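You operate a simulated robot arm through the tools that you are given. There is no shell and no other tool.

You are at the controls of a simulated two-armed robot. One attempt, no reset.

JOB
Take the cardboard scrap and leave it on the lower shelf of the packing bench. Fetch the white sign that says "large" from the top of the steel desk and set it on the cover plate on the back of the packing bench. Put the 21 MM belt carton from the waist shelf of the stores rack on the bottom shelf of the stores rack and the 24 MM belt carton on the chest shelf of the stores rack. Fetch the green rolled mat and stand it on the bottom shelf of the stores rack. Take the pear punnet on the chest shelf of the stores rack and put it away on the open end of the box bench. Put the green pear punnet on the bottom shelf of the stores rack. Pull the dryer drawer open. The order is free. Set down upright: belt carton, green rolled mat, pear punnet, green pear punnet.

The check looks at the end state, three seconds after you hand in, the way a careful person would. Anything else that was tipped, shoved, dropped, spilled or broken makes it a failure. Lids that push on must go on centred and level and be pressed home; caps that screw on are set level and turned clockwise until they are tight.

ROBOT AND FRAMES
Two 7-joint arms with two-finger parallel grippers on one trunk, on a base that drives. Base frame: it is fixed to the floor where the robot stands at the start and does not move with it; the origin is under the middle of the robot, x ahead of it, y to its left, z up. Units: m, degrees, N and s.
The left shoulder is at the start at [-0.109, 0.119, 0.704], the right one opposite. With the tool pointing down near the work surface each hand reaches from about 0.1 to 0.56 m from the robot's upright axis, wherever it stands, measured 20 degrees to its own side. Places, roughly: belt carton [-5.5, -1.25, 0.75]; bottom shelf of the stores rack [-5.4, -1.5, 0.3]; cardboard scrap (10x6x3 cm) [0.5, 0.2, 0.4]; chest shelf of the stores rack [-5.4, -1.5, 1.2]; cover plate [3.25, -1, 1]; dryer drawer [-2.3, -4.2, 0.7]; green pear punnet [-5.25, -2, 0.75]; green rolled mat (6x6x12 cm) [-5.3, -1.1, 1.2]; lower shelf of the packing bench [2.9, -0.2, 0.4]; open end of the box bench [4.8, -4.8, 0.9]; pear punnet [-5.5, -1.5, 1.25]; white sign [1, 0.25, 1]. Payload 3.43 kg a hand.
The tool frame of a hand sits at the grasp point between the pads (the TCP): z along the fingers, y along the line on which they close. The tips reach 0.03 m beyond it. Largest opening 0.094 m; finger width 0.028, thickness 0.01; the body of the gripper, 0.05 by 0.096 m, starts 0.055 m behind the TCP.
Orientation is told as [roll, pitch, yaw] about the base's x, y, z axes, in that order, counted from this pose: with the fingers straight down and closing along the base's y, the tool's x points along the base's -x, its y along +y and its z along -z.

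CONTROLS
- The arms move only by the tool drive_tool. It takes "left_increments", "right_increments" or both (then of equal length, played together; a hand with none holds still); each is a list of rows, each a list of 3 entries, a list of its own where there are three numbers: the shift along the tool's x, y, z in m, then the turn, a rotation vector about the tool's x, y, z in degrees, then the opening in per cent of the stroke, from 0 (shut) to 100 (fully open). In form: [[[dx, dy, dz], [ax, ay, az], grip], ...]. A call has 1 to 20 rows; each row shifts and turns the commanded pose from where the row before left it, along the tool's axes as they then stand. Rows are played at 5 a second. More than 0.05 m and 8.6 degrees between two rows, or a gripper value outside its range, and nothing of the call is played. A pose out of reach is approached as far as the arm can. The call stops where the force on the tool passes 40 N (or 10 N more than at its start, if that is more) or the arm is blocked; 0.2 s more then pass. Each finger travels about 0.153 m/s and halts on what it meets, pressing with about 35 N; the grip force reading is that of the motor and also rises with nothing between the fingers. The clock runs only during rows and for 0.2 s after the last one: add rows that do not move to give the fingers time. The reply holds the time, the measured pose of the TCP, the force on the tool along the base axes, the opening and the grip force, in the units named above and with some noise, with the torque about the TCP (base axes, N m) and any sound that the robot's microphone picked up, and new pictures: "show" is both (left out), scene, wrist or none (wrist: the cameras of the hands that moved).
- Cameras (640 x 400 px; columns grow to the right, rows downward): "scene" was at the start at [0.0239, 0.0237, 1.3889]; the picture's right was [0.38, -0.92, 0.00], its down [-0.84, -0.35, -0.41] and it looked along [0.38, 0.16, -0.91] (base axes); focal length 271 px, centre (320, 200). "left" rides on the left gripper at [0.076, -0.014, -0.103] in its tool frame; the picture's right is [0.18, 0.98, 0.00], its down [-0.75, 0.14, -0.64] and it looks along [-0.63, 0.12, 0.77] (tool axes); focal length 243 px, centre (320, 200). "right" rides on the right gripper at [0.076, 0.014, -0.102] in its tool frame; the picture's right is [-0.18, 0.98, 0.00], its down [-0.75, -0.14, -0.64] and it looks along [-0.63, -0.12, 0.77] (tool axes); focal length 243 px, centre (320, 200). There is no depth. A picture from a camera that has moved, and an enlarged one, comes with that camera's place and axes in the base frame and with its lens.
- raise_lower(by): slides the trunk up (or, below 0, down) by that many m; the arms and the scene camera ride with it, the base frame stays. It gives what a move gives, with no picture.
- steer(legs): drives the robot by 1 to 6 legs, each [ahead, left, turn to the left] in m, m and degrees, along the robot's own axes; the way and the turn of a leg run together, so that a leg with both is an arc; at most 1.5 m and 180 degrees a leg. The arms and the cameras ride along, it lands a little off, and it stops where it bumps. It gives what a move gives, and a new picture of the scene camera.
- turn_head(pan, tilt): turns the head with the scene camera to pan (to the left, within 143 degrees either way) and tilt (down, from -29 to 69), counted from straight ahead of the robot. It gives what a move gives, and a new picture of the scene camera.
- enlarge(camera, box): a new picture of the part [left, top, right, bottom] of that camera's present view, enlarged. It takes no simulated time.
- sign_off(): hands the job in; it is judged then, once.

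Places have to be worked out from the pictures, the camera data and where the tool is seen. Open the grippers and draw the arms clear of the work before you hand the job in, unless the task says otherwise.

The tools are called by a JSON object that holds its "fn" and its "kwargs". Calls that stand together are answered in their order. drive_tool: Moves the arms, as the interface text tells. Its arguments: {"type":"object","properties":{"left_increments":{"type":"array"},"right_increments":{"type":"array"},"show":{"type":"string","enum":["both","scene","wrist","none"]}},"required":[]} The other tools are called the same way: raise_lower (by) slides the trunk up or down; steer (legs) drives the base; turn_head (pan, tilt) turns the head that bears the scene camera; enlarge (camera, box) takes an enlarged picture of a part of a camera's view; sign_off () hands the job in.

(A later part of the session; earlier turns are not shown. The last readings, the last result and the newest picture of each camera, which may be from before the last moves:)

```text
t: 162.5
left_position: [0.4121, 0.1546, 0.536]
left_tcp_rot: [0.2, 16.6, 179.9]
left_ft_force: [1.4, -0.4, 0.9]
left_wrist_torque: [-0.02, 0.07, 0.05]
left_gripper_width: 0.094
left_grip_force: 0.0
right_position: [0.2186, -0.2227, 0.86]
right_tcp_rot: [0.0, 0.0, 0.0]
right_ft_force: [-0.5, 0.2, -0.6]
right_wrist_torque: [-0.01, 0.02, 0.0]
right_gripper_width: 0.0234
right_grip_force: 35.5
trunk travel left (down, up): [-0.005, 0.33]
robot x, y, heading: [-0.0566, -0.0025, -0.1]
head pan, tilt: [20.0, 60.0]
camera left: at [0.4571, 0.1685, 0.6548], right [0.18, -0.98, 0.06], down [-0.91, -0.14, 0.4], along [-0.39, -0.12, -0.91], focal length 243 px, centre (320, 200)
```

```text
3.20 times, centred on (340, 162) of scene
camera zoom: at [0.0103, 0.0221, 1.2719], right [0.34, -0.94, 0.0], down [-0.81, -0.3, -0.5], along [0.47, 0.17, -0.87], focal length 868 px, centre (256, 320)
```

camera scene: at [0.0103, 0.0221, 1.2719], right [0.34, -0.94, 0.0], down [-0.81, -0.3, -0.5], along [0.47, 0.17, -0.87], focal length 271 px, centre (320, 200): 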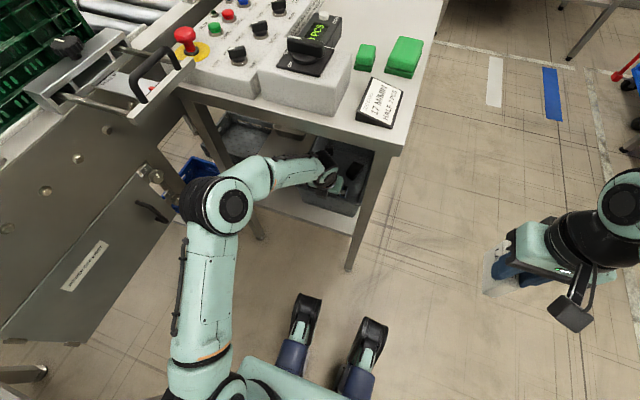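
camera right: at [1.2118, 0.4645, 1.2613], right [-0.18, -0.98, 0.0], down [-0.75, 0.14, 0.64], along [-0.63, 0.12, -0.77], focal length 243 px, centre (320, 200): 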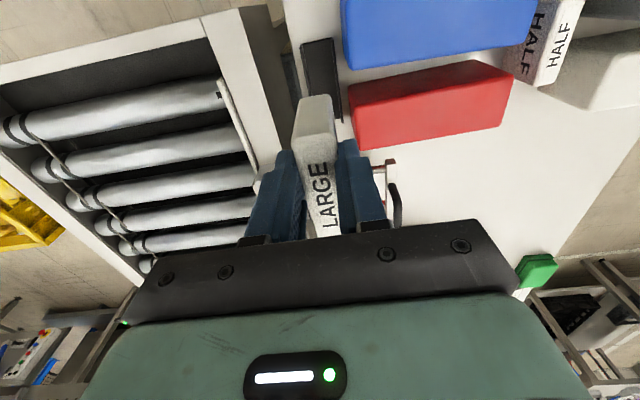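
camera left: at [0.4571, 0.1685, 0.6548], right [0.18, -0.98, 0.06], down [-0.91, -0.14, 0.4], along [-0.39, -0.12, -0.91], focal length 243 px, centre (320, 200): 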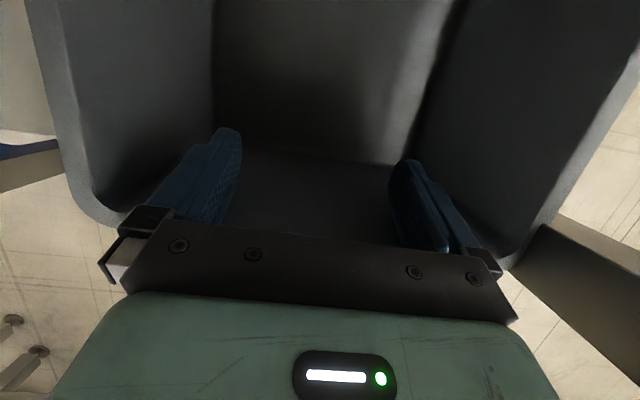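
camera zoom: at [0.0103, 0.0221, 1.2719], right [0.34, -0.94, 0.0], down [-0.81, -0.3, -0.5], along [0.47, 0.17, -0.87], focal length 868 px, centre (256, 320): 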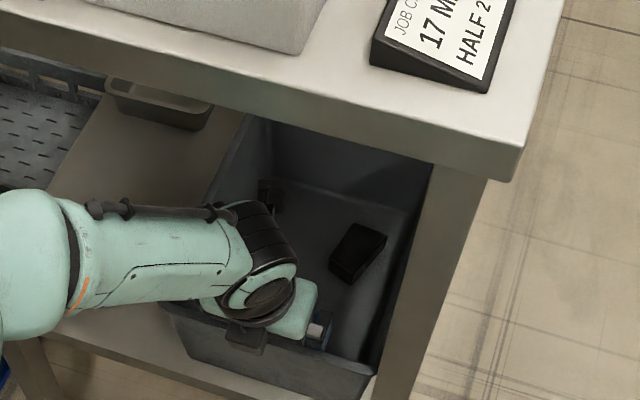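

The bin followed. I disengage, lift the hand out, and then compare with the initial view.

{"fn": "drive_tool", "kwargs": {"left_increments": [[[0.0144, 0, 0.0042], [0, 0, 0], 100], [[0.0144, 0, 0.0042], [0, 0, 0], 100], [[0.009, 0, -0.0233], [0, 8.5, 0], 100], [[0.0123, 0, -0.0218], [0, 8.5, 0], 100], [[0.0154, 0, -0.0197], [0, 8.5, 0], 100], [[0.0067, 0, -0.0074], [0, 0, 0], 100], [[-0.0312, 0, -0.0281], [0, 0, 0], 100], [[-0.0312, 0, -0.0281], [0, 0, 0], 100], [[-0.0312, 0, -0.0281], [0, 0, 0], 100], [[-0.0312, 0, -0.0281], [0, 0, 0], 100], [[0, 0, 0], [0, 0, 0], 100]], "show": "wrist"}}

{"fn": "steer", "kwargs": {"legs": [[0.055, 0, 0]]}}

{"fn": "enlarge", "kwargs": {"camera": "scene", "box": [200, 80, 440, 230]}}

```text
t: 164.9
left_position: [0.2808, 0.1547, 0.6202]
left_tcp_rot: [0.2, 42.1, -179.9]
left_ft_force: [-0.3, 0.8, 1.0]
left_wrist_torque: [0.01, 0.01, -0.01]
left_gripper_width: 0.0938
left_grip_force: 0.1
right_position: [0.2189, -0.2226, 0.8594]
right_tcp_rot: [-0.1, 0.0, 0.0]
right_ft_force: [0.3, -0.5, -1.5]
right_wrist_torque: [0.0, 0.03, -0.01]
right_gripper_width: 0.0231
right_grip_force: 34.3
trunk travel left (down, up): [-0.005, 0.33]
robot x, y, heading: [-0.0532, -0.0017, -0.1]
head pan, tilt: [20.0, 60.0]
camera left: at [0.2692, 0.1689, 0.7467], right [0.14, -0.98, 0.13], down [-0.99, -0.14, -0.03], along [0.05, -0.12, -0.99], focal length 243 px, centre (320, 200)
```

left: 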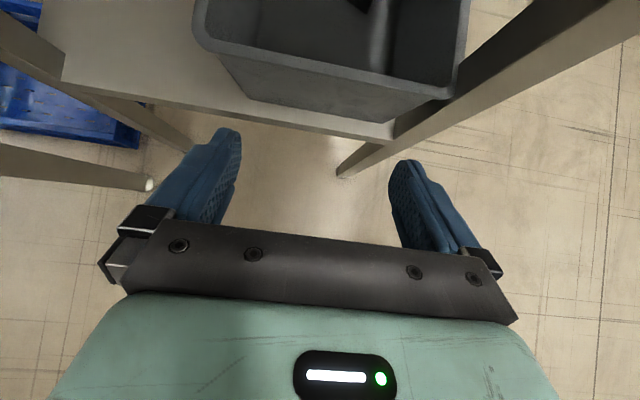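

```text
t: 165.8
left_position: [0.3367, 0.1549, 0.6197]
left_tcp_rot: [0.2, 41.9, -180.0]
left_ft_force: [0.5, -0.3, -0.1]
left_wrist_torque: [0.03, 0.01, -0.04]
left_gripper_width: 0.0939
left_grip_force: 0.1
right_position: [0.2748, -0.2232, 0.8593]
right_tcp_rot: [0.0, -0.1, 0.0]
right_ft_force: [0.4, -0.1, -1.5]
right_wrist_torque: [-0.02, 0.02, 0.0]
right_gripper_width: 0.0233
right_grip_force: 35.1
trunk travel left (down, up): [-0.005, 0.33]
robot x, y, heading: [0.0011, -0.0, -0.1]
head pan, tilt: [20.0, 60.0]
camera scene: at [0.0662, 0.0221, 1.2719], right [0.34, -0.94, 0.0], down [-0.81, -0.3, -0.5], along [0.47, 0.17, -0.87], focal length 271 px, centre (320, 200)
```

scene: 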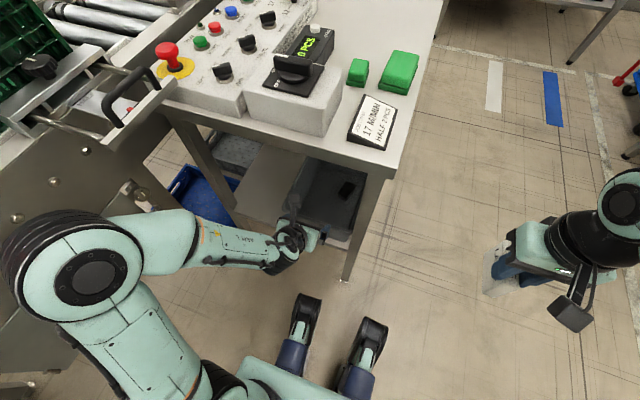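

```text
2.67 times, centred on (320, 155) of scene
camera zoom: at [0.0662, 0.0221, 1.2719], right [0.34, -0.94, 0.0], down [-0.81, -0.3, -0.5], along [0.47, 0.17, -0.87], focal length 723 px, centre (320, 320)
```

zoom: 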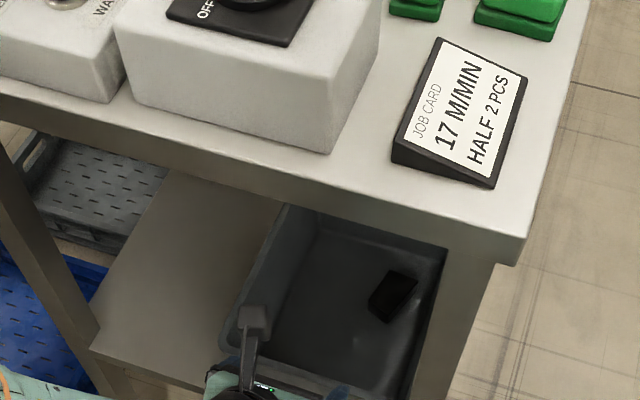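

The view matches the initial one to within a few millimetres, so the bin is restored. Now the sign: I back up and strafe south between the tool bench and crate table, then look east.

{"fn": "steer", "kwargs": {"legs": [[-0.2, 0, 0], [0, -1.4, 0], [0, -1.2, 0]]}}

{"fn": "turn_head", "kwargs": {"pan": 0, "tilt": 15}}

{"fn": "turn_head", "kwargs": {"pan": -70, "tilt": 15}}

```text
t: 189.9
left_position: [0.1291, -2.4546, 0.618]
left_tcp_rot: [0.2, 42.1, -179.7]
left_ft_force: [0.0, -0.6, -0.1]
left_wrist_torque: [0.02, -0.03, 0.04]
left_gripper_width: 0.0939
left_grip_force: 0.0
right_position: [0.0699, -2.8329, 0.8593]
right_tcp_rot: [-0.1, 0.0, 0.2]
right_ft_force: [-0.1, 1.5, -1.3]
right_wrist_torque: [0.03, 0.03, 0.02]
right_gripper_width: 0.0233
right_grip_force: 35.1
trunk travel left (down, up): [-0.005, 0.33]
robot x, y, heading: [-0.2038, -2.614, 0.1]
head pan, tilt: [20.0, 60.0]
camera scene: at [-0.1401, -2.5897, 1.2719], right [0.35, -0.94, 0.0], down [-0.81, -0.3, -0.5], along [0.47, 0.17, -0.87], focal length 271 px, centre (320, 200)
```

scene: 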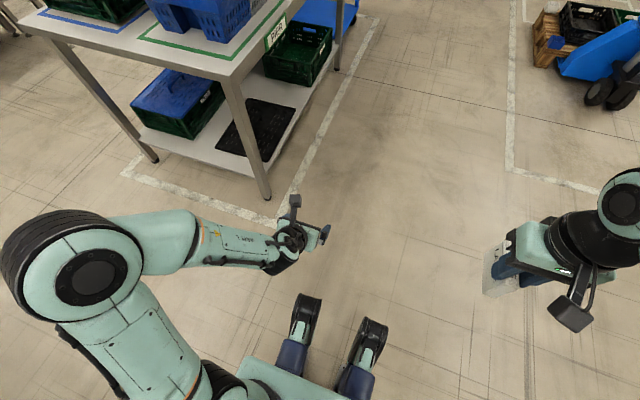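

```text
t: 191.1
left_position: [0.1296, -2.456, 0.6199]
left_tcp_rot: [0.2, 42.2, -179.7]
left_ft_force: [0.2, 0.1, -0.1]
left_wrist_torque: [-0.03, 0.01, 0.01]
left_gripper_width: 0.0941
left_grip_force: 0.1
right_position: [0.0699, -2.8327, 0.8595]
right_tcp_rot: [-0.1, 0.0, 0.2]
right_ft_force: [0.0, 0.5, -1.0]
right_wrist_torque: [0.01, 0.06, 0.03]
right_gripper_width: 0.0229
right_grip_force: 34.5
trunk travel left (down, up): [-0.005, 0.33]
robot x, y, heading: [-0.2084, -2.6129, -0.0]
head pan, tilt: [0.0, 15.0]
camera scene: at [-0.1092, -2.6123, 1.3382], right [0.0, -1.0, 0.0], down [-0.26, 0.0, -0.97], along [0.97, 0.0, -0.26], focal length 271 px, centre (320, 200)
```

scene: 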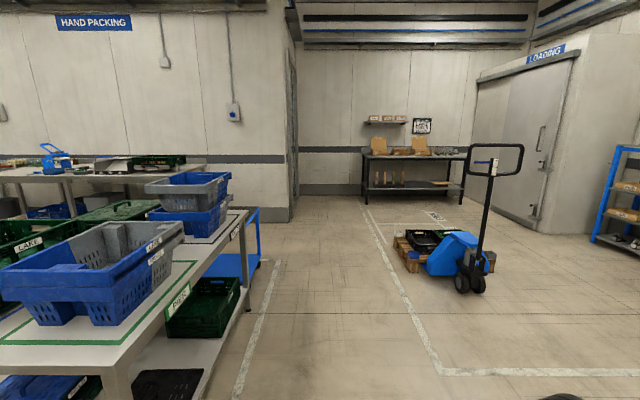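

```text
t: 192.5
left_position: [0.1298, -2.455, 0.6196]
left_tcp_rot: [0.2, 42.1, -179.7]
left_ft_force: [-0.3, -0.2, -0.7]
left_wrist_torque: [-0.01, -0.02, 0.0]
left_gripper_width: 0.094
left_grip_force: 0.0
right_position: [0.069, -2.8349, 0.8592]
right_tcp_rot: [-0.1, 0.0, 0.3]
right_ft_force: [1.0, -0.6, -2.3]
right_wrist_torque: [0.01, 0.0, -0.02]
right_gripper_width: 0.0233
right_grip_force: 34.6
trunk travel left (down, up): [-0.005, 0.33]
robot x, y, heading: [-0.2051, -2.6149, 0.3]
head pan, tilt: [-70.0, 15.0]
camera scene: at [-0.1703, -2.7003, 1.3382], right [-0.94, -0.35, 0.0], down [-0.09, 0.24, -0.97], along [0.33, -0.91, -0.26], focal length 271 px, centre (320, 200)
```

scene: 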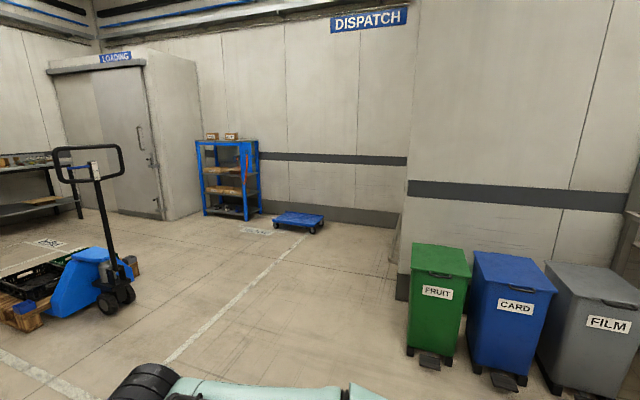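

The way east along y≈-2.7 is clear, and the space at the bench's right end is open. I drive there and face the bench end.

{"fn": "steer", "kwargs": {"legs": [[0, -0.1, 0], [1.5, 0, 0], [1.5, 0, 0], [0.15, 0, 0], [0, 0, 90], [0.9, 0, 0]]}}

{"fn": "raise_lower", "kwargs": {"by": 0.32}}

{"fn": "turn_head", "kwargs": {"pan": -10, "tilt": 35}}

```text
t: 217.2
left_position: [2.7614, -1.4583, 0.6195]
left_tcp_rot: [0.2, 42.1, -88.7]
left_ft_force: [1.3, 0.2, -0.4]
left_wrist_torque: [0.0, -0.03, -0.01]
left_gripper_width: 0.094
left_grip_force: 0.2
right_position: [3.141, -1.5125, 0.8587]
right_tcp_rot: [0.0, 0.0, 91.3]
right_ft_force: [0.0, -0.2, -0.7]
right_wrist_torque: [-0.01, 0.03, -0.03]
right_gripper_width: 0.023
right_grip_force: 35.5
trunk travel left (down, up): [-0.005, 0.33]
robot x, y, heading: [2.9233, -1.7977, 91.4]
head pan, tilt: [-70.0, 15.0]
camera scene: at [3.0121, -1.7526, 1.3382], right [0.36, -0.93, 0.0], down [-0.24, -0.09, -0.97], along [0.9, 0.35, -0.26], focal length 271 px, centre (320, 200)
```

scene: 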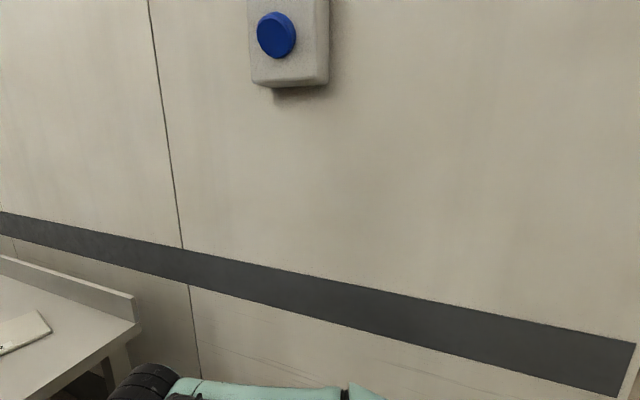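

```text
t: 220.4
left_position: [2.7602, -1.4423, 0.9505]
left_tcp_rot: [0.2, 43.6, -88.7]
left_ft_force: [-0.1, -0.8, -0.3]
left_wrist_torque: [0.0, 0.01, -0.02]
left_gripper_width: 0.0939
left_grip_force: 0.1
right_position: [3.1391, -1.5125, 1.1788]
right_tcp_rot: [0.0, 0.0, 91.2]
right_ft_force: [0.6, -0.3, -0.7]
right_wrist_torque: [-0.03, 0.01, 0.0]
right_gripper_width: 0.0232
right_grip_force: 35.2
trunk travel left (down, up): [-0.325, 0.01]
robot x, y, heading: [2.9279, -1.7934, 91.0]
head pan, tilt: [-70.0, 15.0]
```

```text
t: 221.7
left_position: [2.7619, -1.4414, 0.9515]
left_tcp_rot: [0.3, 43.6, -88.7]
left_ft_force: [-0.1, -0.1, 0.7]
left_wrist_torque: [0.0, -0.03, -0.01]
left_gripper_width: 0.094
left_grip_force: 0.0
right_position: [3.1397, -1.511, 1.1787]
right_tcp_rot: [0.0, 0.0, 91.3]
right_ft_force: [-1.3, 0.3, -2.4]
right_wrist_torque: [-0.02, 0.0, -0.03]
right_gripper_width: 0.0234
right_grip_force: 35.0
trunk travel left (down, up): [-0.325, 0.01]
robot x, y, heading: [2.9269, -1.7916, 91.1]
head pan, tilt: [-10.0, 35.0]
camera scene: at [2.9397, -1.7491, 1.6344], right [0.99, -0.15, 0.0], down [-0.09, -0.57, -0.82], along [0.13, 0.81, -0.57], focal length 271 px, centre (320, 200)
```

scene: 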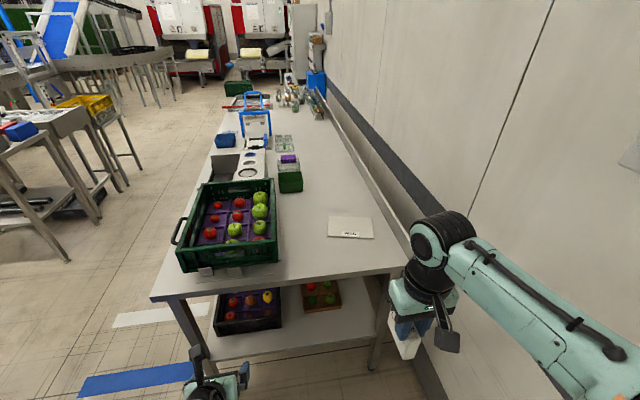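

The cover plate is the flat white plate at about [3.2, -0.92]. I enlarge it.

{"fn": "enlarge", "kwargs": {"camera": "scene", "box": [280, 180, 440, 280]}}

```text
4.00 times, centred on (360, 230) of scene
camera zoom: at [2.9397, -1.7491, 1.6344], right [0.99, -0.15, 0.0], down [-0.09, -0.57, -0.82], along [0.13, 0.81, -0.57], focal length 1084 px, centre (160, 80)
```

zoom: 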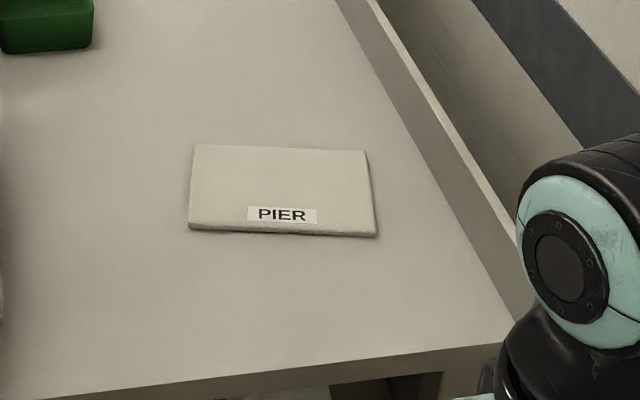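

Plate centre is about [3.2, -0.92], near bench edge y≈-1.14. I lift the left hand well above the green crate, then drive 0.38 m ahead.

{"fn": "drive_tool", "kwargs": {"left_increments": [[[0.031, 0, -0.0326], [0, 0, 0], 50], [[0.031, 0, -0.0326], [0, 0, 0], 50], [[0.031, 0, -0.0326], [0, 0, 0], 50], [[0.031, 0, -0.0326], [0, 0, 0], 50], [[0.031, 0, -0.0326], [0, 0, 0], 50], [[0, 0, 0], [0, 0, 0], 50]], "show": "none"}}

{"fn": "steer", "kwargs": {"legs": [[0.38, 0, -1]]}}

{"fn": "turn_head", "kwargs": {"pan": -15, "tilt": 50}}

```text
t: 223.1
left_position: [2.7602, -1.4418, 1.1767]
left_tcp_rot: [0.2, 43.7, -88.7]
left_ft_force: [-0.2, 0.3, -0.5]
left_wrist_torque: [-0.01, 0.01, 0.01]
left_gripper_width: 0.047
left_grip_force: 0.0
right_position: [3.1397, -1.5127, 1.18]
right_tcp_rot: [-0.1, 0.0, 91.3]
right_ft_force: [1.0, -0.6, -1.8]
right_wrist_torque: [-0.02, 0.03, -0.01]
right_gripper_width: 0.0234
right_grip_force: 34.6
trunk travel left (down, up): [-0.325, 0.01]
robot x, y, heading: [2.9267, -1.7957, 90.9]
head pan, tilt: [-10.0, 35.0]
```

```text
t: 225.5
left_position: [2.7615, -1.0644, 1.1755]
left_tcp_rot: [0.3, 43.6, -89.7]
left_ft_force: [0.2, 0.0, 0.0]
left_wrist_torque: [0.03, -0.01, -0.04]
left_gripper_width: 0.047
left_grip_force: 0.1
right_position: [3.1412, -1.1413, 1.1788]
right_tcp_rot: [0.1, -0.1, 90.3]
right_ft_force: [0.2, 1.0, -0.4]
right_wrist_torque: [-0.01, 0.01, -0.03]
right_gripper_width: 0.0229
right_grip_force: 34.9
trunk travel left (down, up): [-0.325, 0.01]
robot x, y, heading: [2.923, -1.4197, 90.1]
head pan, tilt: [-10.0, 35.0]
camera scene: at [2.9353, -1.3749, 1.6343], right [0.99, -0.17, 0.0], down [-0.1, -0.57, -0.82], along [0.14, 0.81, -0.57], focal length 271 px, centre (320, 200)
```

scene: 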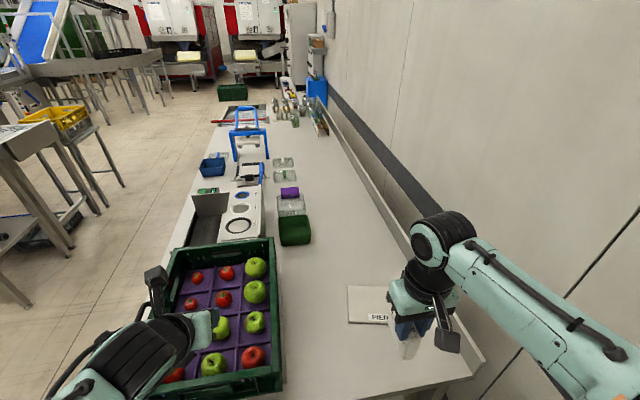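

```text
t: 226.3
left_position: [2.7613, -1.0658, 1.1771]
left_tcp_rot: [0.2, 43.6, -89.6]
left_ft_force: [0.7, -0.4, -0.2]
left_wrist_torque: [0.02, 0.02, -0.01]
left_gripper_width: 0.0469
left_grip_force: 0.1
right_position: [3.1403, -1.1411, 1.179]
right_tcp_rot: [0.0, 0.0, 90.3]
right_ft_force: [0.6, -0.4, -1.4]
right_wrist_torque: [-0.03, -0.01, 0.03]
right_gripper_width: 0.023
right_grip_force: 35.4
trunk travel left (down, up): [-0.325, 0.01]
robot x, y, heading: [2.9206, -1.4193, 90.3]
head pan, tilt: [-15.0, 50.0]
camera scene: at [2.94, -1.3868, 1.6127], right [0.97, -0.25, 0.0], down [-0.19, -0.74, -0.64], along [0.16, 0.62, -0.77], focal length 271 px, centre (320, 200)
```

scene: 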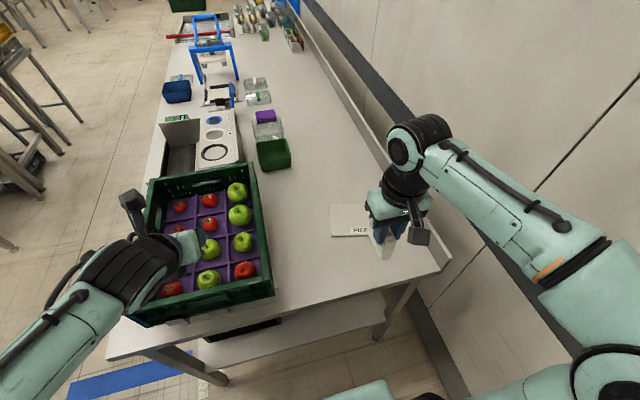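

I move the right hand out over the plate centre.

{"fn": "drive_tool", "kwargs": {"right_increments": [[[-0.041, -0.011, 0], [0, 0, 0], 0], [[-0.041, -0.011, 0], [0, 0, 0], 0], [[-0.041, -0.011, 0], [0, 0, 0], 0], [[-0.041, -0.011, 0], [0, 0, 0], 0], [[-0.041, -0.011, 0], [0, 0, 0], 0], [[0, 0, 0.04], [0, 0, 0], 0], [[0, 0, 0.04], [0, 0, 0], 0], [[0, 0, 0], [0, 0, 0], 0]]}}

{"fn": "enlarge", "kwargs": {"camera": "scene", "box": [280, 120, 440, 220]}}

```text
t: 228.1
left_position: [2.762, -1.0648, 1.1755]
left_tcp_rot: [0.3, 43.6, -89.6]
left_ft_force: [-0.4, 1.1, -0.5]
left_wrist_torque: [0.05, -0.01, 0.01]
left_gripper_width: 0.047
left_grip_force: 0.0
right_position: [3.1942, -0.9358, 1.0984]
right_tcp_rot: [0.0, 0.0, 90.3]
right_ft_force: [-0.4, -0.2, -1.1]
right_wrist_torque: [-0.01, 0.0, 0.0]
right_gripper_width: 0.0232
right_grip_force: 34.5
trunk travel left (down, up): [-0.325, 0.01]
robot x, y, heading: [2.9199, -1.4145, 90.5]
head pan, tilt: [-15.0, 50.0]
camera scene: at [2.9399, -1.3869, 1.6127], right [0.97, -0.25, 0.0], down [-0.19, -0.74, -0.64], along [0.16, 0.62, -0.77], focal length 271 px, centre (320, 200)
camera right: at [3.1812, -1.0134, 1.1989], right [-0.98, 0.18, 0.0], down [0.14, 0.75, 0.64], along [0.11, 0.63, -0.77], focal length 243 px, centre (320, 200)
```

scene: 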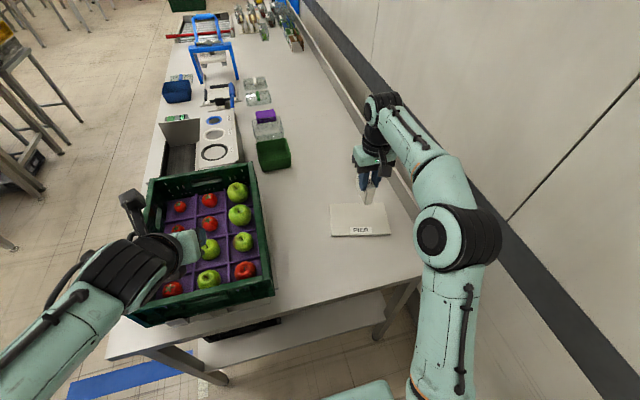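
right: 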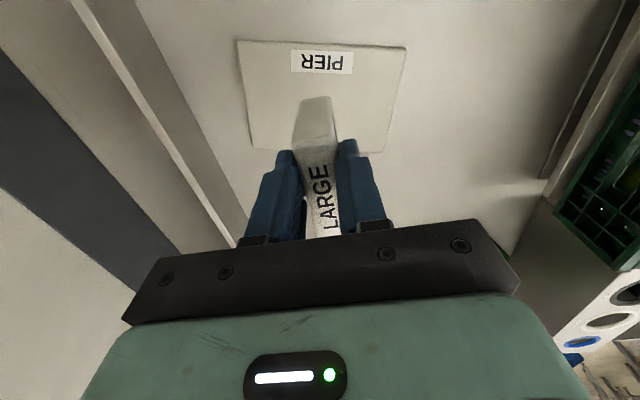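

```text
4.00 times, centred on (360, 170) of scene
camera zoom: at [2.9399, -1.3869, 1.6127], right [0.97, -0.25, 0.0], down [-0.19, -0.74, -0.64], along [0.16, 0.62, -0.77], focal length 1084 px, centre (160, 320)
```

zoom: 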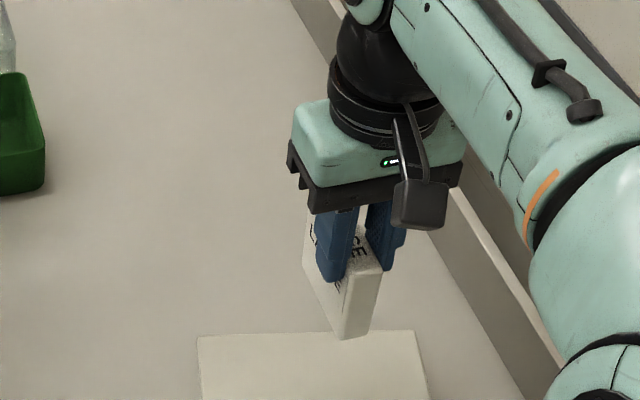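

The sign is nearly over the plate's centre [3.196, -0.917]. I move 1.8 cm further, then descend and feel for contact.

{"fn": "drive_tool", "kwargs": {"right_increments": [[[-0.018, -0.002, 0], [0, 0, 0], 0], [[0, 0, 0.03], [0, 0, 0], 0], [[0, 0, 0.03], [0, 0, 0], 0], [[0, 0, 0.008], [0, 0, 0], 0], [[0, 0, 0.006], [0, 0, 0], 0], [[0, 0, 0], [0, 0, 0], 0]]}}

{"fn": "enlarge", "kwargs": {"camera": "scene", "box": [280, 120, 440, 220]}}

```text
t: 229.5
left_position: [2.7623, -1.065, 1.1759]
left_tcp_rot: [0.2, 43.6, -89.6]
left_ft_force: [-0.2, 0.0, 0.2]
left_wrist_torque: [-0.02, -0.01, -0.01]
left_gripper_width: 0.0474
left_grip_force: 0.0
right_position: [3.1967, -0.9173, 1.0242]
right_tcp_rot: [0.0, 0.0, 90.3]
right_ft_force: [0.3, -0.3, -0.9]
right_wrist_torque: [-0.03, -0.07, 0.03]
right_gripper_width: 0.0232
right_grip_force: 35.0
trunk travel left (down, up): [-0.325, 0.01]
robot x, y, heading: [2.9188, -1.4181, 90.2]
head pan, tilt: [-15.0, 50.0]
camera scene: at [2.94, -1.3869, 1.6127], right [0.97, -0.25, 0.0], down [-0.19, -0.74, -0.64], along [0.16, 0.62, -0.77], focal length 271 px, centre (320, 200)
camera right: at [3.1831, -0.9952, 1.1253], right [-0.98, 0.18, 0.0], down [0.14, 0.75, 0.64], along [0.12, 0.63, -0.77], focal length 243 px, centre (320, 200)
```

scene: 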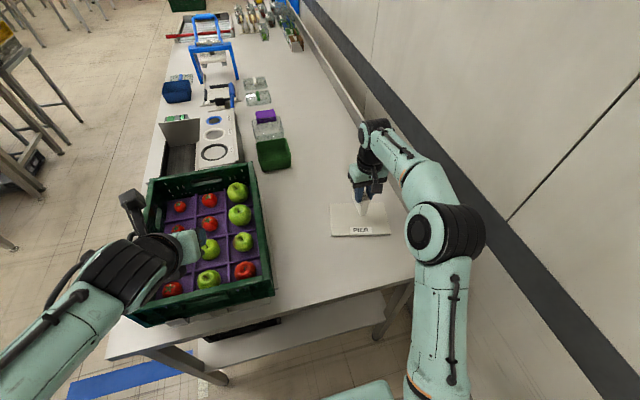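
right: 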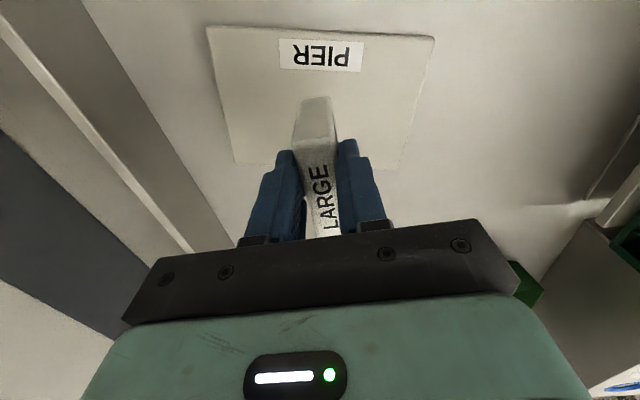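

```text
4.00 times, centred on (360, 170) of scene
camera zoom: at [2.94, -1.3869, 1.6127], right [0.97, -0.25, 0.0], down [-0.19, -0.74, -0.64], along [0.16, 0.62, -0.77], focal length 1084 px, centre (160, 320)
```

zoom: 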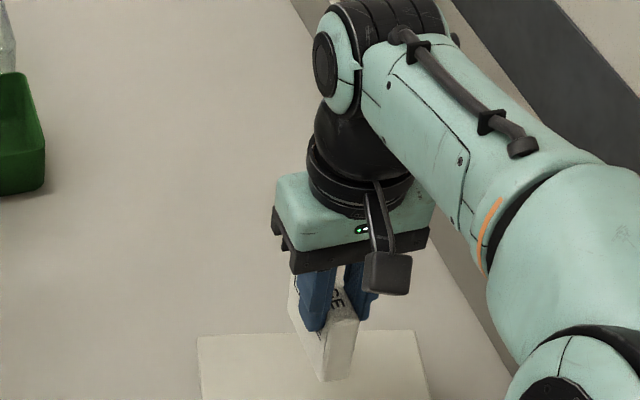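

Still free. I continue down in 4 mm steps.

{"fn": "drive_tool", "kwargs": {"right_increments": [[[0, 0, 0.004], [0, 0, 0], 0], [[0, 0, 0.004], [0, 0, 0], 0], [[0, 0, 0.004], [0, 0, 0], 0], [[0, 0, 0.004], [0, 0, 0], 0], [[0, 0, 0.004], [0, 0, 0], 0], [[0, 0, 0], [0, 0, 0], 0]], "show": "wrist"}}

```text
t: 230.9
left_position: [2.761, -1.0654, 1.1766]
left_tcp_rot: [0.2, 43.7, -89.5]
left_ft_force: [-0.4, -0.1, -0.2]
left_wrist_torque: [-0.01, -0.03, -0.01]
left_gripper_width: 0.047
left_grip_force: 0.0
right_position: [3.1961, -0.9192, 1.0063]
right_tcp_rot: [0.0, 0.0, 90.3]
right_ft_force: [0.3, 0.2, -1.3]
right_wrist_torque: [-0.04, -0.01, 0.01]
right_gripper_width: 0.0232
right_grip_force: 35.1
trunk travel left (down, up): [-0.325, 0.01]
robot x, y, heading: [2.9166, -1.4186, 90.5]
head pan, tilt: [-15.0, 50.0]
camera right: at [3.1824, -0.9953, 1.1054], right [-0.98, 0.18, 0.0], down [0.14, 0.75, 0.64], along [0.12, 0.63, -0.77], focal length 243 px, centre (320, 200)
```

right: 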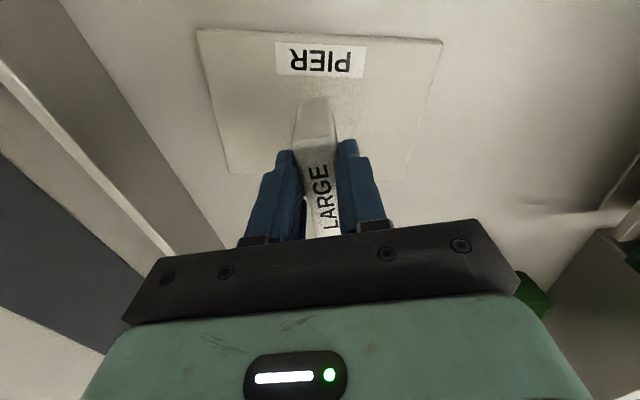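

{"fn": "drive_tool", "kwargs": {"right_increments": [[[0, 0, 0.004], [0, 0, 0], 0], [[0, 0, 0.004], [0, 0, 0], 0], [[0, 0, 0.004], [0, 0, 0], 0], [[0, 0, 0.004], [0, 0, 0], 0], [[0, 0, 0.004], [0, 0, 0], 0], [[0, 0, 0], [0, 0, 0], 0]], "show": "wrist"}}

{"fn": "enlarge", "kwargs": {"camera": "scene", "box": [280, 120, 440, 220]}}

```text
t: 232.3
left_position: [2.7626, -1.0653, 1.1762]
left_tcp_rot: [0.2, 43.6, -89.6]
left_ft_force: [1.2, 0.3, -1.1]
left_wrist_torque: [-0.03, 0.0, 0.03]
left_gripper_width: 0.0469
left_grip_force: 0.0
right_position: [3.1973, -0.9178, 0.9851]
right_tcp_rot: [-0.1, 0.0, 90.2]
right_ft_force: [0.3, -0.7, -0.3]
right_wrist_torque: [-0.03, 0.0, -0.02]
right_gripper_width: 0.0234
right_grip_force: 35.3
trunk travel left (down, up): [-0.325, 0.01]
robot x, y, heading: [2.9219, -1.4191, 90.4]
head pan, tilt: [-15.0, 50.0]
camera right: at [3.1829, -0.9953, 1.0852], right [-0.98, 0.18, 0.0], down [0.14, 0.75, 0.64], along [0.12, 0.63, -0.77], focal length 243 px, centre (320, 200)
```

right: 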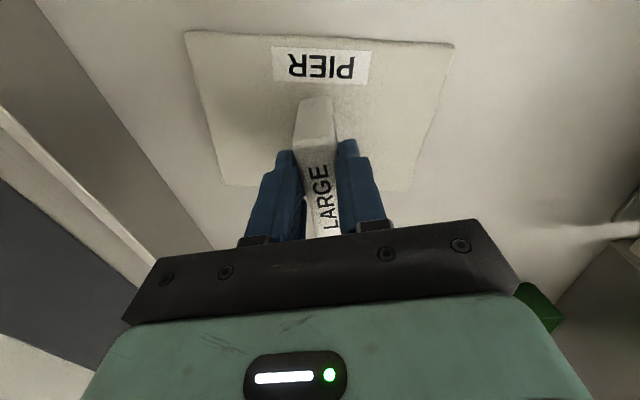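

```text
4.00 times, centred on (360, 170) of scene
camera zoom: at [2.94, -1.3869, 1.6127], right [0.97, -0.25, 0.0], down [-0.19, -0.74, -0.64], along [0.16, 0.62, -0.77], focal length 1084 px, centre (160, 320)
```

zoom: 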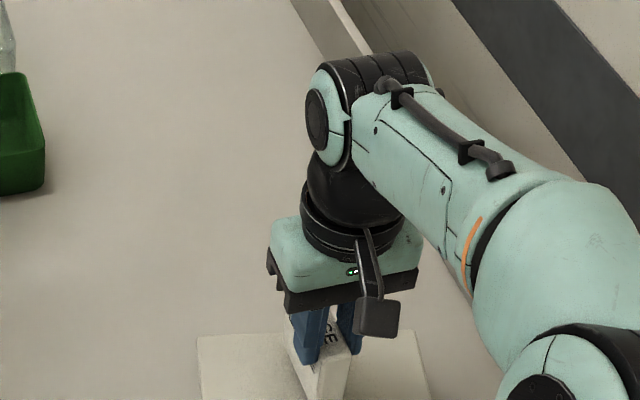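

{"fn": "drive_tool", "kwargs": {"right_increments": [[[0, 0, 0.004], [0, 0, 0], 0], [[0, 0, 0.004], [0, 0, 0], 0], [[0, 0, 0.004], [0, 0, 0], 0], [[0, 0, 0.003], [0, 0, 0], 0], [[0, 0, 0.003], [0, 0, 0], 0], [[0, 0, 0.003], [0, 0, 0], 0], [[0, 0, 0.003], [0, 0, 0], 0], [[0, 0, 0], [0, 0, 0], 0]], "show": "wrist"}}

{"fn": "enlarge", "kwargs": {"camera": "scene", "box": [280, 150, 440, 250]}}

```text
t: 234.1
left_position: [2.7619, -1.0665, 1.1761]
left_tcp_rot: [0.3, 43.7, -89.7]
left_ft_force: [-0.2, -0.2, 0.0]
left_wrist_torque: [0.04, -0.05, 0.0]
left_gripper_width: 0.047
left_grip_force: 0.0
right_position: [3.1971, -0.9171, 0.9649]
right_tcp_rot: [-0.1, -0.5, 90.3]
right_ft_force: [2.4, 1.5, 35.7]
right_wrist_torque: [-0.18, -0.1, 0.06]
right_gripper_width: 0.0233
right_grip_force: 35.0
trunk travel left (down, up): [-0.325, 0.01]
robot x, y, heading: [2.9188, -1.4217, 90.4]
head pan, tilt: [-15.0, 50.0]
camera right: at [3.1827, -0.9962, 1.0652], right [-0.98, 0.18, 0.0], down [0.14, 0.75, 0.65], along [0.12, 0.64, -0.76], focal length 243 px, centre (320, 200)
```

right: 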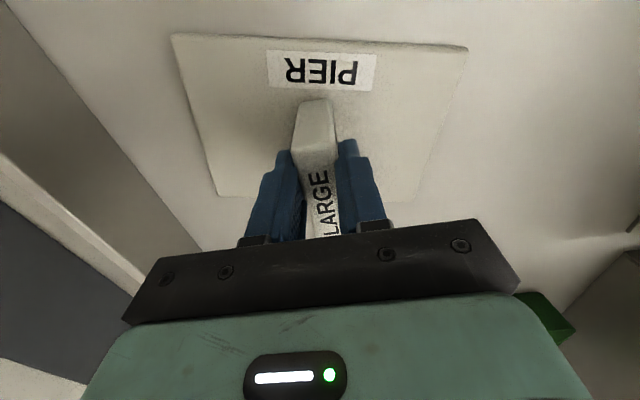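

```text
4.00 times, centred on (360, 200) of scene
camera zoom: at [2.9387, -1.3898, 1.6129], right [0.97, -0.25, 0.0], down [-0.19, -0.74, -0.64], along [0.16, 0.62, -0.76], focal length 1084 px, centre (160, 200)
```

zoom: 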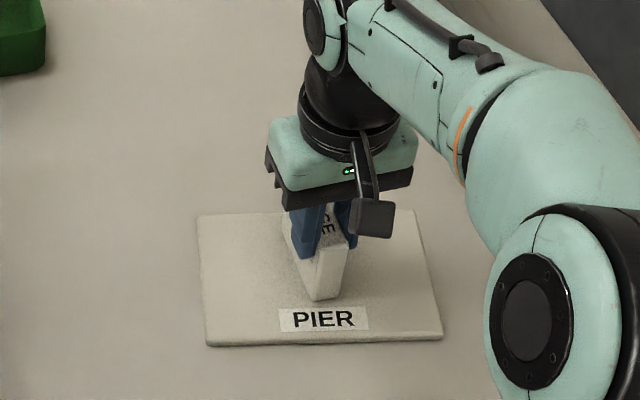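

Contact on the plate (36 N), sign upright. I ease off 2.5 mm, open, and rise straight up.

{"fn": "drive_tool", "kwargs": {"right_increments": [[[0, 0, -0.003], [0, 0, 0], 0], [[0, 0, 0], [0, 0, 0], 22], [[0, 0, 0], [0, 0, 0], 28], [[0, 0, 0], [0, 0, 0], 40], [[0, 0, 0], [0, 0, 0], 60], [[0, 0, -0.02], [0, 0, 0], 60], [[0, 0, -0.04], [0, 0, 0], 60], [[0, 0, -0.045], [0, 0, 0], 60], [[0, 0, -0.045], [0, 0, 0], 60], [[0, 0, 0], [0, 0, 0], 60]]}}

{"fn": "enlarge", "kwargs": {"camera": "scene", "box": [280, 150, 440, 250]}}

```text
t: 236.3
left_position: [2.762, -1.0642, 1.177]
left_tcp_rot: [0.2, 43.6, -89.6]
left_ft_force: [0.0, 0.4, -0.1]
left_wrist_torque: [-0.03, -0.03, 0.0]
left_gripper_width: 0.0472
left_grip_force: 0.2
right_position: [3.1977, -0.9173, 1.1151]
right_tcp_rot: [0.1, 0.1, 90.2]
right_ft_force: [0.4, -0.7, -0.8]
right_wrist_torque: [-0.02, 0.03, -0.03]
right_gripper_width: 0.0564
right_grip_force: 0.0
trunk travel left (down, up): [-0.325, 0.01]
robot x, y, heading: [2.9222, -1.419, 90.4]
head pan, tilt: [-15.0, 50.0]
camera scene: at [2.9402, -1.387, 1.6127], right [0.97, -0.25, 0.0], down [-0.19, -0.74, -0.64], along [0.16, 0.62, -0.77], focal length 271 px, centre (320, 200)
camera right: at [3.1842, -0.995, 1.2145], right [-0.98, 0.18, 0.0], down [0.14, 0.75, 0.64], along [0.11, 0.63, -0.77], focal length 243 px, centre (320, 200)
```

scene: 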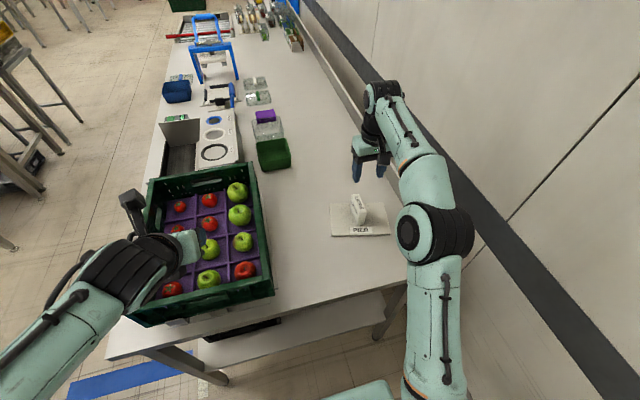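
right: 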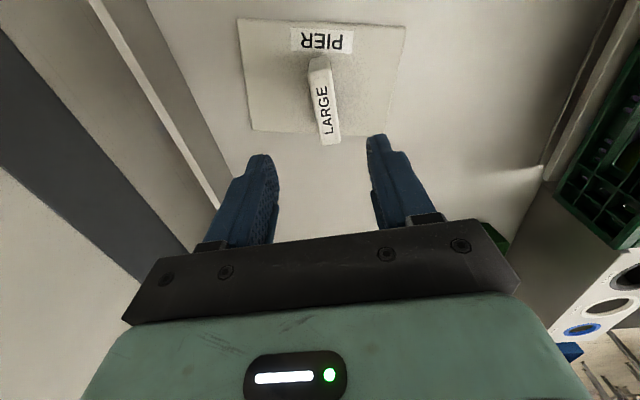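

```text
4.00 times, centred on (360, 200) of scene
camera zoom: at [2.9402, -1.387, 1.6127], right [0.97, -0.25, 0.0], down [-0.19, -0.74, -0.64], along [0.16, 0.62, -0.77], focal length 1084 px, centre (160, 200)
```

zoom: 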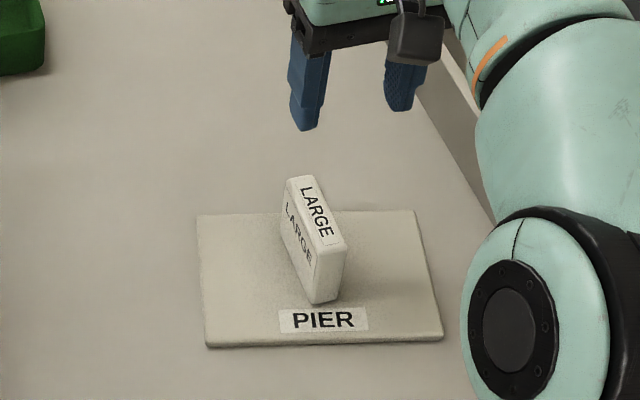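

The sign stands centred on the plate. I retract the hand, back out, and turn west toward the stores rack.

{"fn": "drive_tool", "kwargs": {"right_increments": [[[0.041, 0.005, 0], [0, 0, 0], 60], [[0.041, 0.005, 0], [0, 0, 0], 60], [[0.041, 0.005, 0], [0, 0, 0], 60], [[0.041, 0.005, 0], [0, 0, 0], 60], [[0.041, 0.005, 0], [0, 0, 0], 60]], "show": "none"}}

{"fn": "steer", "kwargs": {"legs": [[-1.28, 0, 0], [0, 0, 90], [1.5, 0, 0], [1.5, 0, 0], [0.15, 0, -1]]}}

{"fn": "steer", "kwargs": {"legs": [[0, -1.2, 0], [0, -1.15, 0], [1.4, 0, 0], [1.4, 0, 0], [1.2, 0, 0]]}}

{"fn": "turn_head", "kwargs": {"pan": 40, "tilt": 20}}

```text
t: 237.5
left_position: [2.7611, -1.0662, 1.1764]
left_tcp_rot: [0.1, 43.7, -89.6]
left_ft_force: [0.0, 1.2, -0.6]
left_wrist_torque: [0.05, -0.01, -0.02]
left_gripper_width: 0.0468
left_grip_force: 0.0
right_position: [3.1716, -1.1246, 1.1143]
right_tcp_rot: [0.1, -0.1, 90.3]
right_ft_force: [-1.0, 0.1, 0.9]
right_wrist_torque: [-0.01, -0.01, -0.02]
right_gripper_width: 0.0562
right_grip_force: 0.1
trunk travel left (down, up): [-0.325, 0.01]
robot x, y, heading: [2.9225, -1.4193, 90.2]
head pan, tilt: [-15.0, 50.0]
```

```text
t: 262.8
left_position: [-0.5772, -2.9321, 1.1755]
left_tcp_rot: [0.3, 43.6, 0.4]
left_ft_force: [0.0, 0.3, 0.9]
left_wrist_torque: [0.0, -0.03, -0.01]
left_gripper_width: 0.0467
left_grip_force: 0.0
right_position: [-0.5194, -2.5202, 1.1134]
right_tcp_rot: [0.0, 0.0, -179.6]
right_ft_force: [0.3, 1.4, 0.6]
right_wrist_torque: [-0.02, 0.0, 0.04]
right_gripper_width: 0.0564
right_grip_force: 0.0
trunk travel left (down, up): [-0.325, 0.01]
robot x, y, heading: [-0.2237, -2.7708, -179.8]
head pan, tilt: [-15.0, 50.0]
camera scene: at [-0.2549, -2.7502, 1.6124], right [0.25, 0.97, 0.0], down [0.74, -0.19, -0.64], along [-0.62, 0.16, -0.77], focal length 271 px, centre (320, 200)
```

scene: 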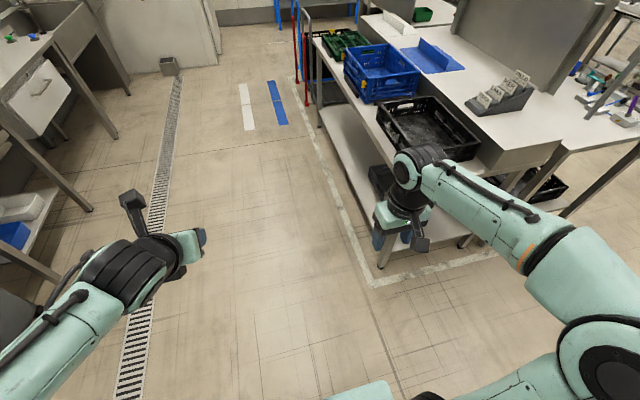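

```text
t: 302.3
left_position: [-4.6044, -0.5874, 1.1762]
left_tcp_rot: [0.3, 43.7, -0.4]
left_ft_force: [-0.4, -0.5, -0.2]
left_wrist_torque: [-0.02, 0.0, 0.0]
left_gripper_width: 0.047
left_grip_force: 0.0
right_position: [-4.5412, -0.1779, 1.1138]
right_tcp_rot: [0.0, 0.0, 179.5]
right_ft_force: [-0.5, -0.4, -0.6]
right_wrist_torque: [0.02, -0.02, -0.01]
right_gripper_width: 0.0564
right_grip_force: 0.0
trunk travel left (down, up): [-0.325, 0.01]
robot x, y, heading: [-4.2495, -0.4317, 179.7]
head pan, tilt: [-15.0, 50.0]
camera scene: at [-4.2799, -0.4117, 1.6126], right [0.27, 0.96, 0.0], down [0.74, -0.2, -0.64], along [-0.62, 0.17, -0.77], focal length 271 px, centre (320, 200)
```

scene: 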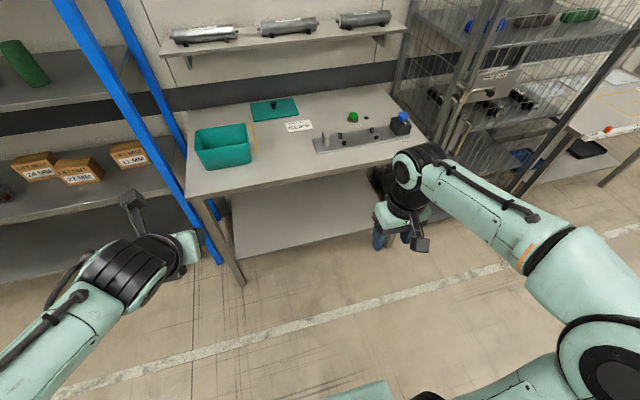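

```text
t: 303.6
left_position: [-4.6038, -0.5872, 1.1778]
left_tcp_rot: [0.3, 43.6, -0.3]
left_ft_force: [-0.3, 0.2, -0.4]
left_wrist_torque: [-0.02, 0.0, 0.02]
left_gripper_width: 0.0472
left_grip_force: 0.1
right_position: [-4.5407, -0.1767, 1.1143]
right_tcp_rot: [0.0, 0.0, 179.6]
right_ft_force: [0.2, -0.8, 1.4]
right_wrist_torque: [0.01, -0.02, 0.02]
right_gripper_width: 0.0564
right_grip_force: 0.0
trunk travel left (down, up): [-0.325, 0.01]
robot x, y, heading: [-4.2491, -0.4338, 179.4]
head pan, tilt: [40.0, 20.0]
camera scene: at [-4.2777, -0.4914, 1.6582], right [-0.64, 0.77, 0.0], down [0.26, 0.22, -0.94], along [-0.72, -0.6, -0.34], focal length 271 px, centre (320, 200)
```

scene: 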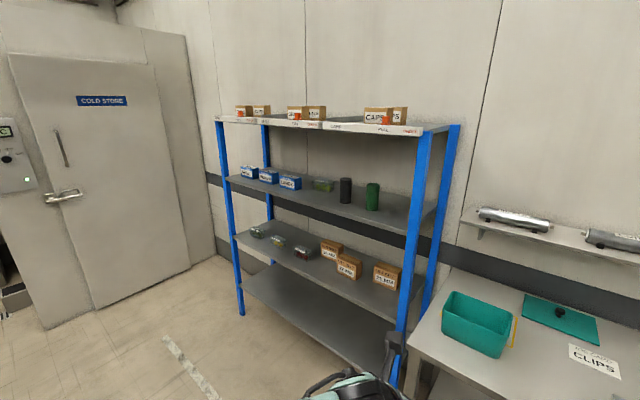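

The whole rack is visible. I enlarge its shelves.

{"fn": "enlarge", "kwargs": {"camera": "scene", "box": [220, 150, 420, 275]}}

{"fn": "enlarge", "kwargs": {"camera": "scene", "box": [210, 90, 470, 252]}}

{"fn": "enlarge", "kwargs": {"camera": "scene", "box": [220, 225, 420, 350]}}

```text
3.20 times, centred on (320, 212) of scene
camera zoom: at [-4.2777, -0.4914, 1.6582], right [-0.64, 0.77, 0.0], down [0.26, 0.22, -0.94], along [-0.72, -0.6, -0.34], focal length 868 px, centre (320, 160)
```

zoom: 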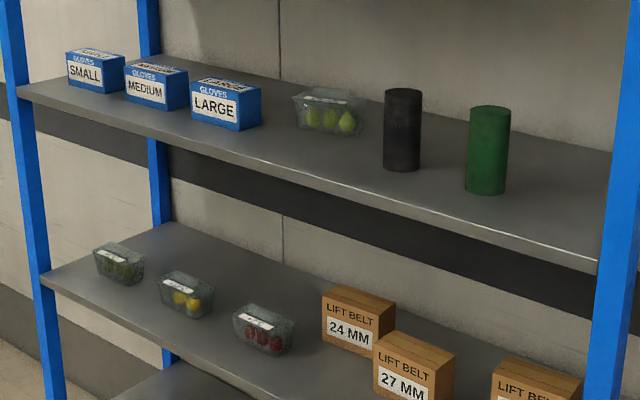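

```text
2.46 times, centred on (340, 171) of scene
camera zoom: at [-4.2777, -0.4914, 1.6582], right [-0.64, 0.77, 0.0], down [0.26, 0.22, -0.94], along [-0.72, -0.6, -0.34], focal length 667 px, centre (271, 271)
```

zoom: 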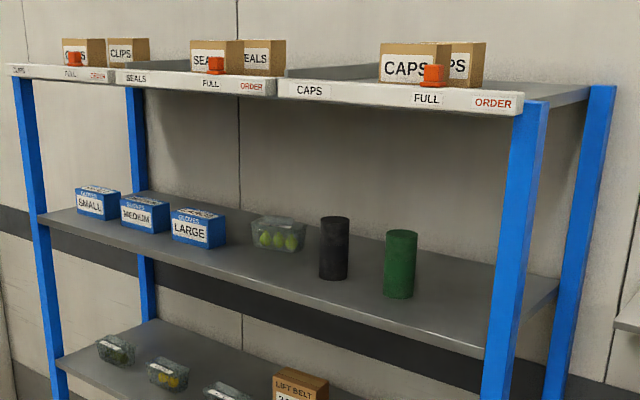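

```text
3.20 times, centred on (320, 288) of scene
camera zoom: at [-4.2777, -0.4914, 1.6582], right [-0.64, 0.77, 0.0], down [0.26, 0.22, -0.94], along [-0.72, -0.6, -0.34], focal length 868 px, centre (320, -80)
```

zoom: 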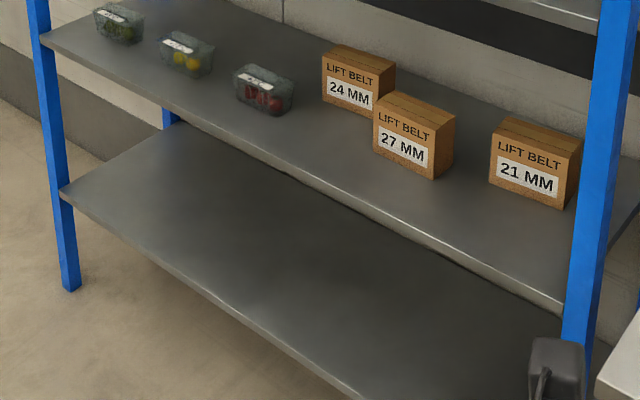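

Shelves are at z≈0.315, 0.745, 1.167; rack front x≈-5.24, y from -2.05 to -0.72. Mat ≈[-5.38,-1.07], black roll ≈[-5.375,-1.22], pear punnet ≈[-5.465,-1.44], 21 MM ≈[-5.44,-0.97], 27 MM ≈[-5.40,-1.19], 24 MM ≈[-5.48,-1.38], green pears ≈[-5.34,-1.95]. I check the bench behind for room.

{"fn": "turn_head", "kwargs": {"pan": 100, "tilt": 35}}

{"fn": "turn_head", "kwargs": {"pan": 60, "tilt": 40}}

```text
t: 304.9
left_position: [-4.6049, -0.5872, 1.1767]
left_tcp_rot: [0.2, 43.6, -0.4]
left_ft_force: [0.7, -0.1, -0.8]
left_wrist_torque: [-0.01, 0.0, 0.01]
left_gripper_width: 0.047
left_grip_force: 0.1
right_position: [-4.5407, -0.1774, 1.1136]
right_tcp_rot: [0.1, 0.0, 179.5]
right_ft_force: [-0.3, 0.3, 0.4]
right_wrist_torque: [-0.01, 0.01, -0.04]
right_gripper_width: 0.0566
right_grip_force: 0.0
trunk travel left (down, up): [-0.325, 0.01]
robot x, y, heading: [-4.2526, -0.4341, 179.5]
head pan, tilt: [100.0, 35.0]
camera scene: at [-4.1913, -0.519, 1.6344], right [-0.99, -0.17, 0.0], down [-0.09, 0.57, -0.82], along [0.14, -0.81, -0.57], focal length 271 px, centre (320, 200)
```

scene: 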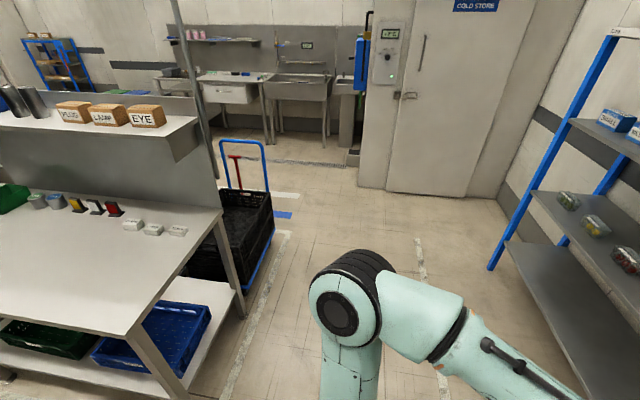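

```text
t: 305.9
left_position: [-4.6045, -0.5879, 1.1773]
left_tcp_rot: [0.3, 43.5, -0.4]
left_ft_force: [-0.2, 0.0, 0.5]
left_wrist_torque: [0.01, 0.0, 0.0]
left_gripper_width: 0.0467
left_grip_force: 0.1
right_position: [-4.5415, -0.1777, 1.114]
right_tcp_rot: [-0.1, -0.1, 179.5]
right_ft_force: [0.9, 0.1, -0.1]
right_wrist_torque: [-0.03, -0.04, 0.0]
right_gripper_width: 0.0564
right_grip_force: 0.0
trunk travel left (down, up): [-0.325, 0.01]
robot x, y, heading: [-4.2471, -0.4321, 179.7]
head pan, tilt: [60.0, 40.0]
camera scene: at [-4.2488, -0.5055, 1.6269], right [-0.86, 0.51, 0.0], down [0.33, 0.55, -0.77], along [-0.39, -0.66, -0.64], focal length 271 px, centre (320, 200)
```

scene: 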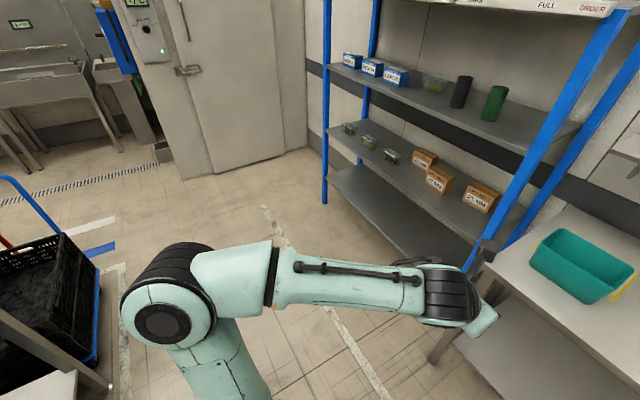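

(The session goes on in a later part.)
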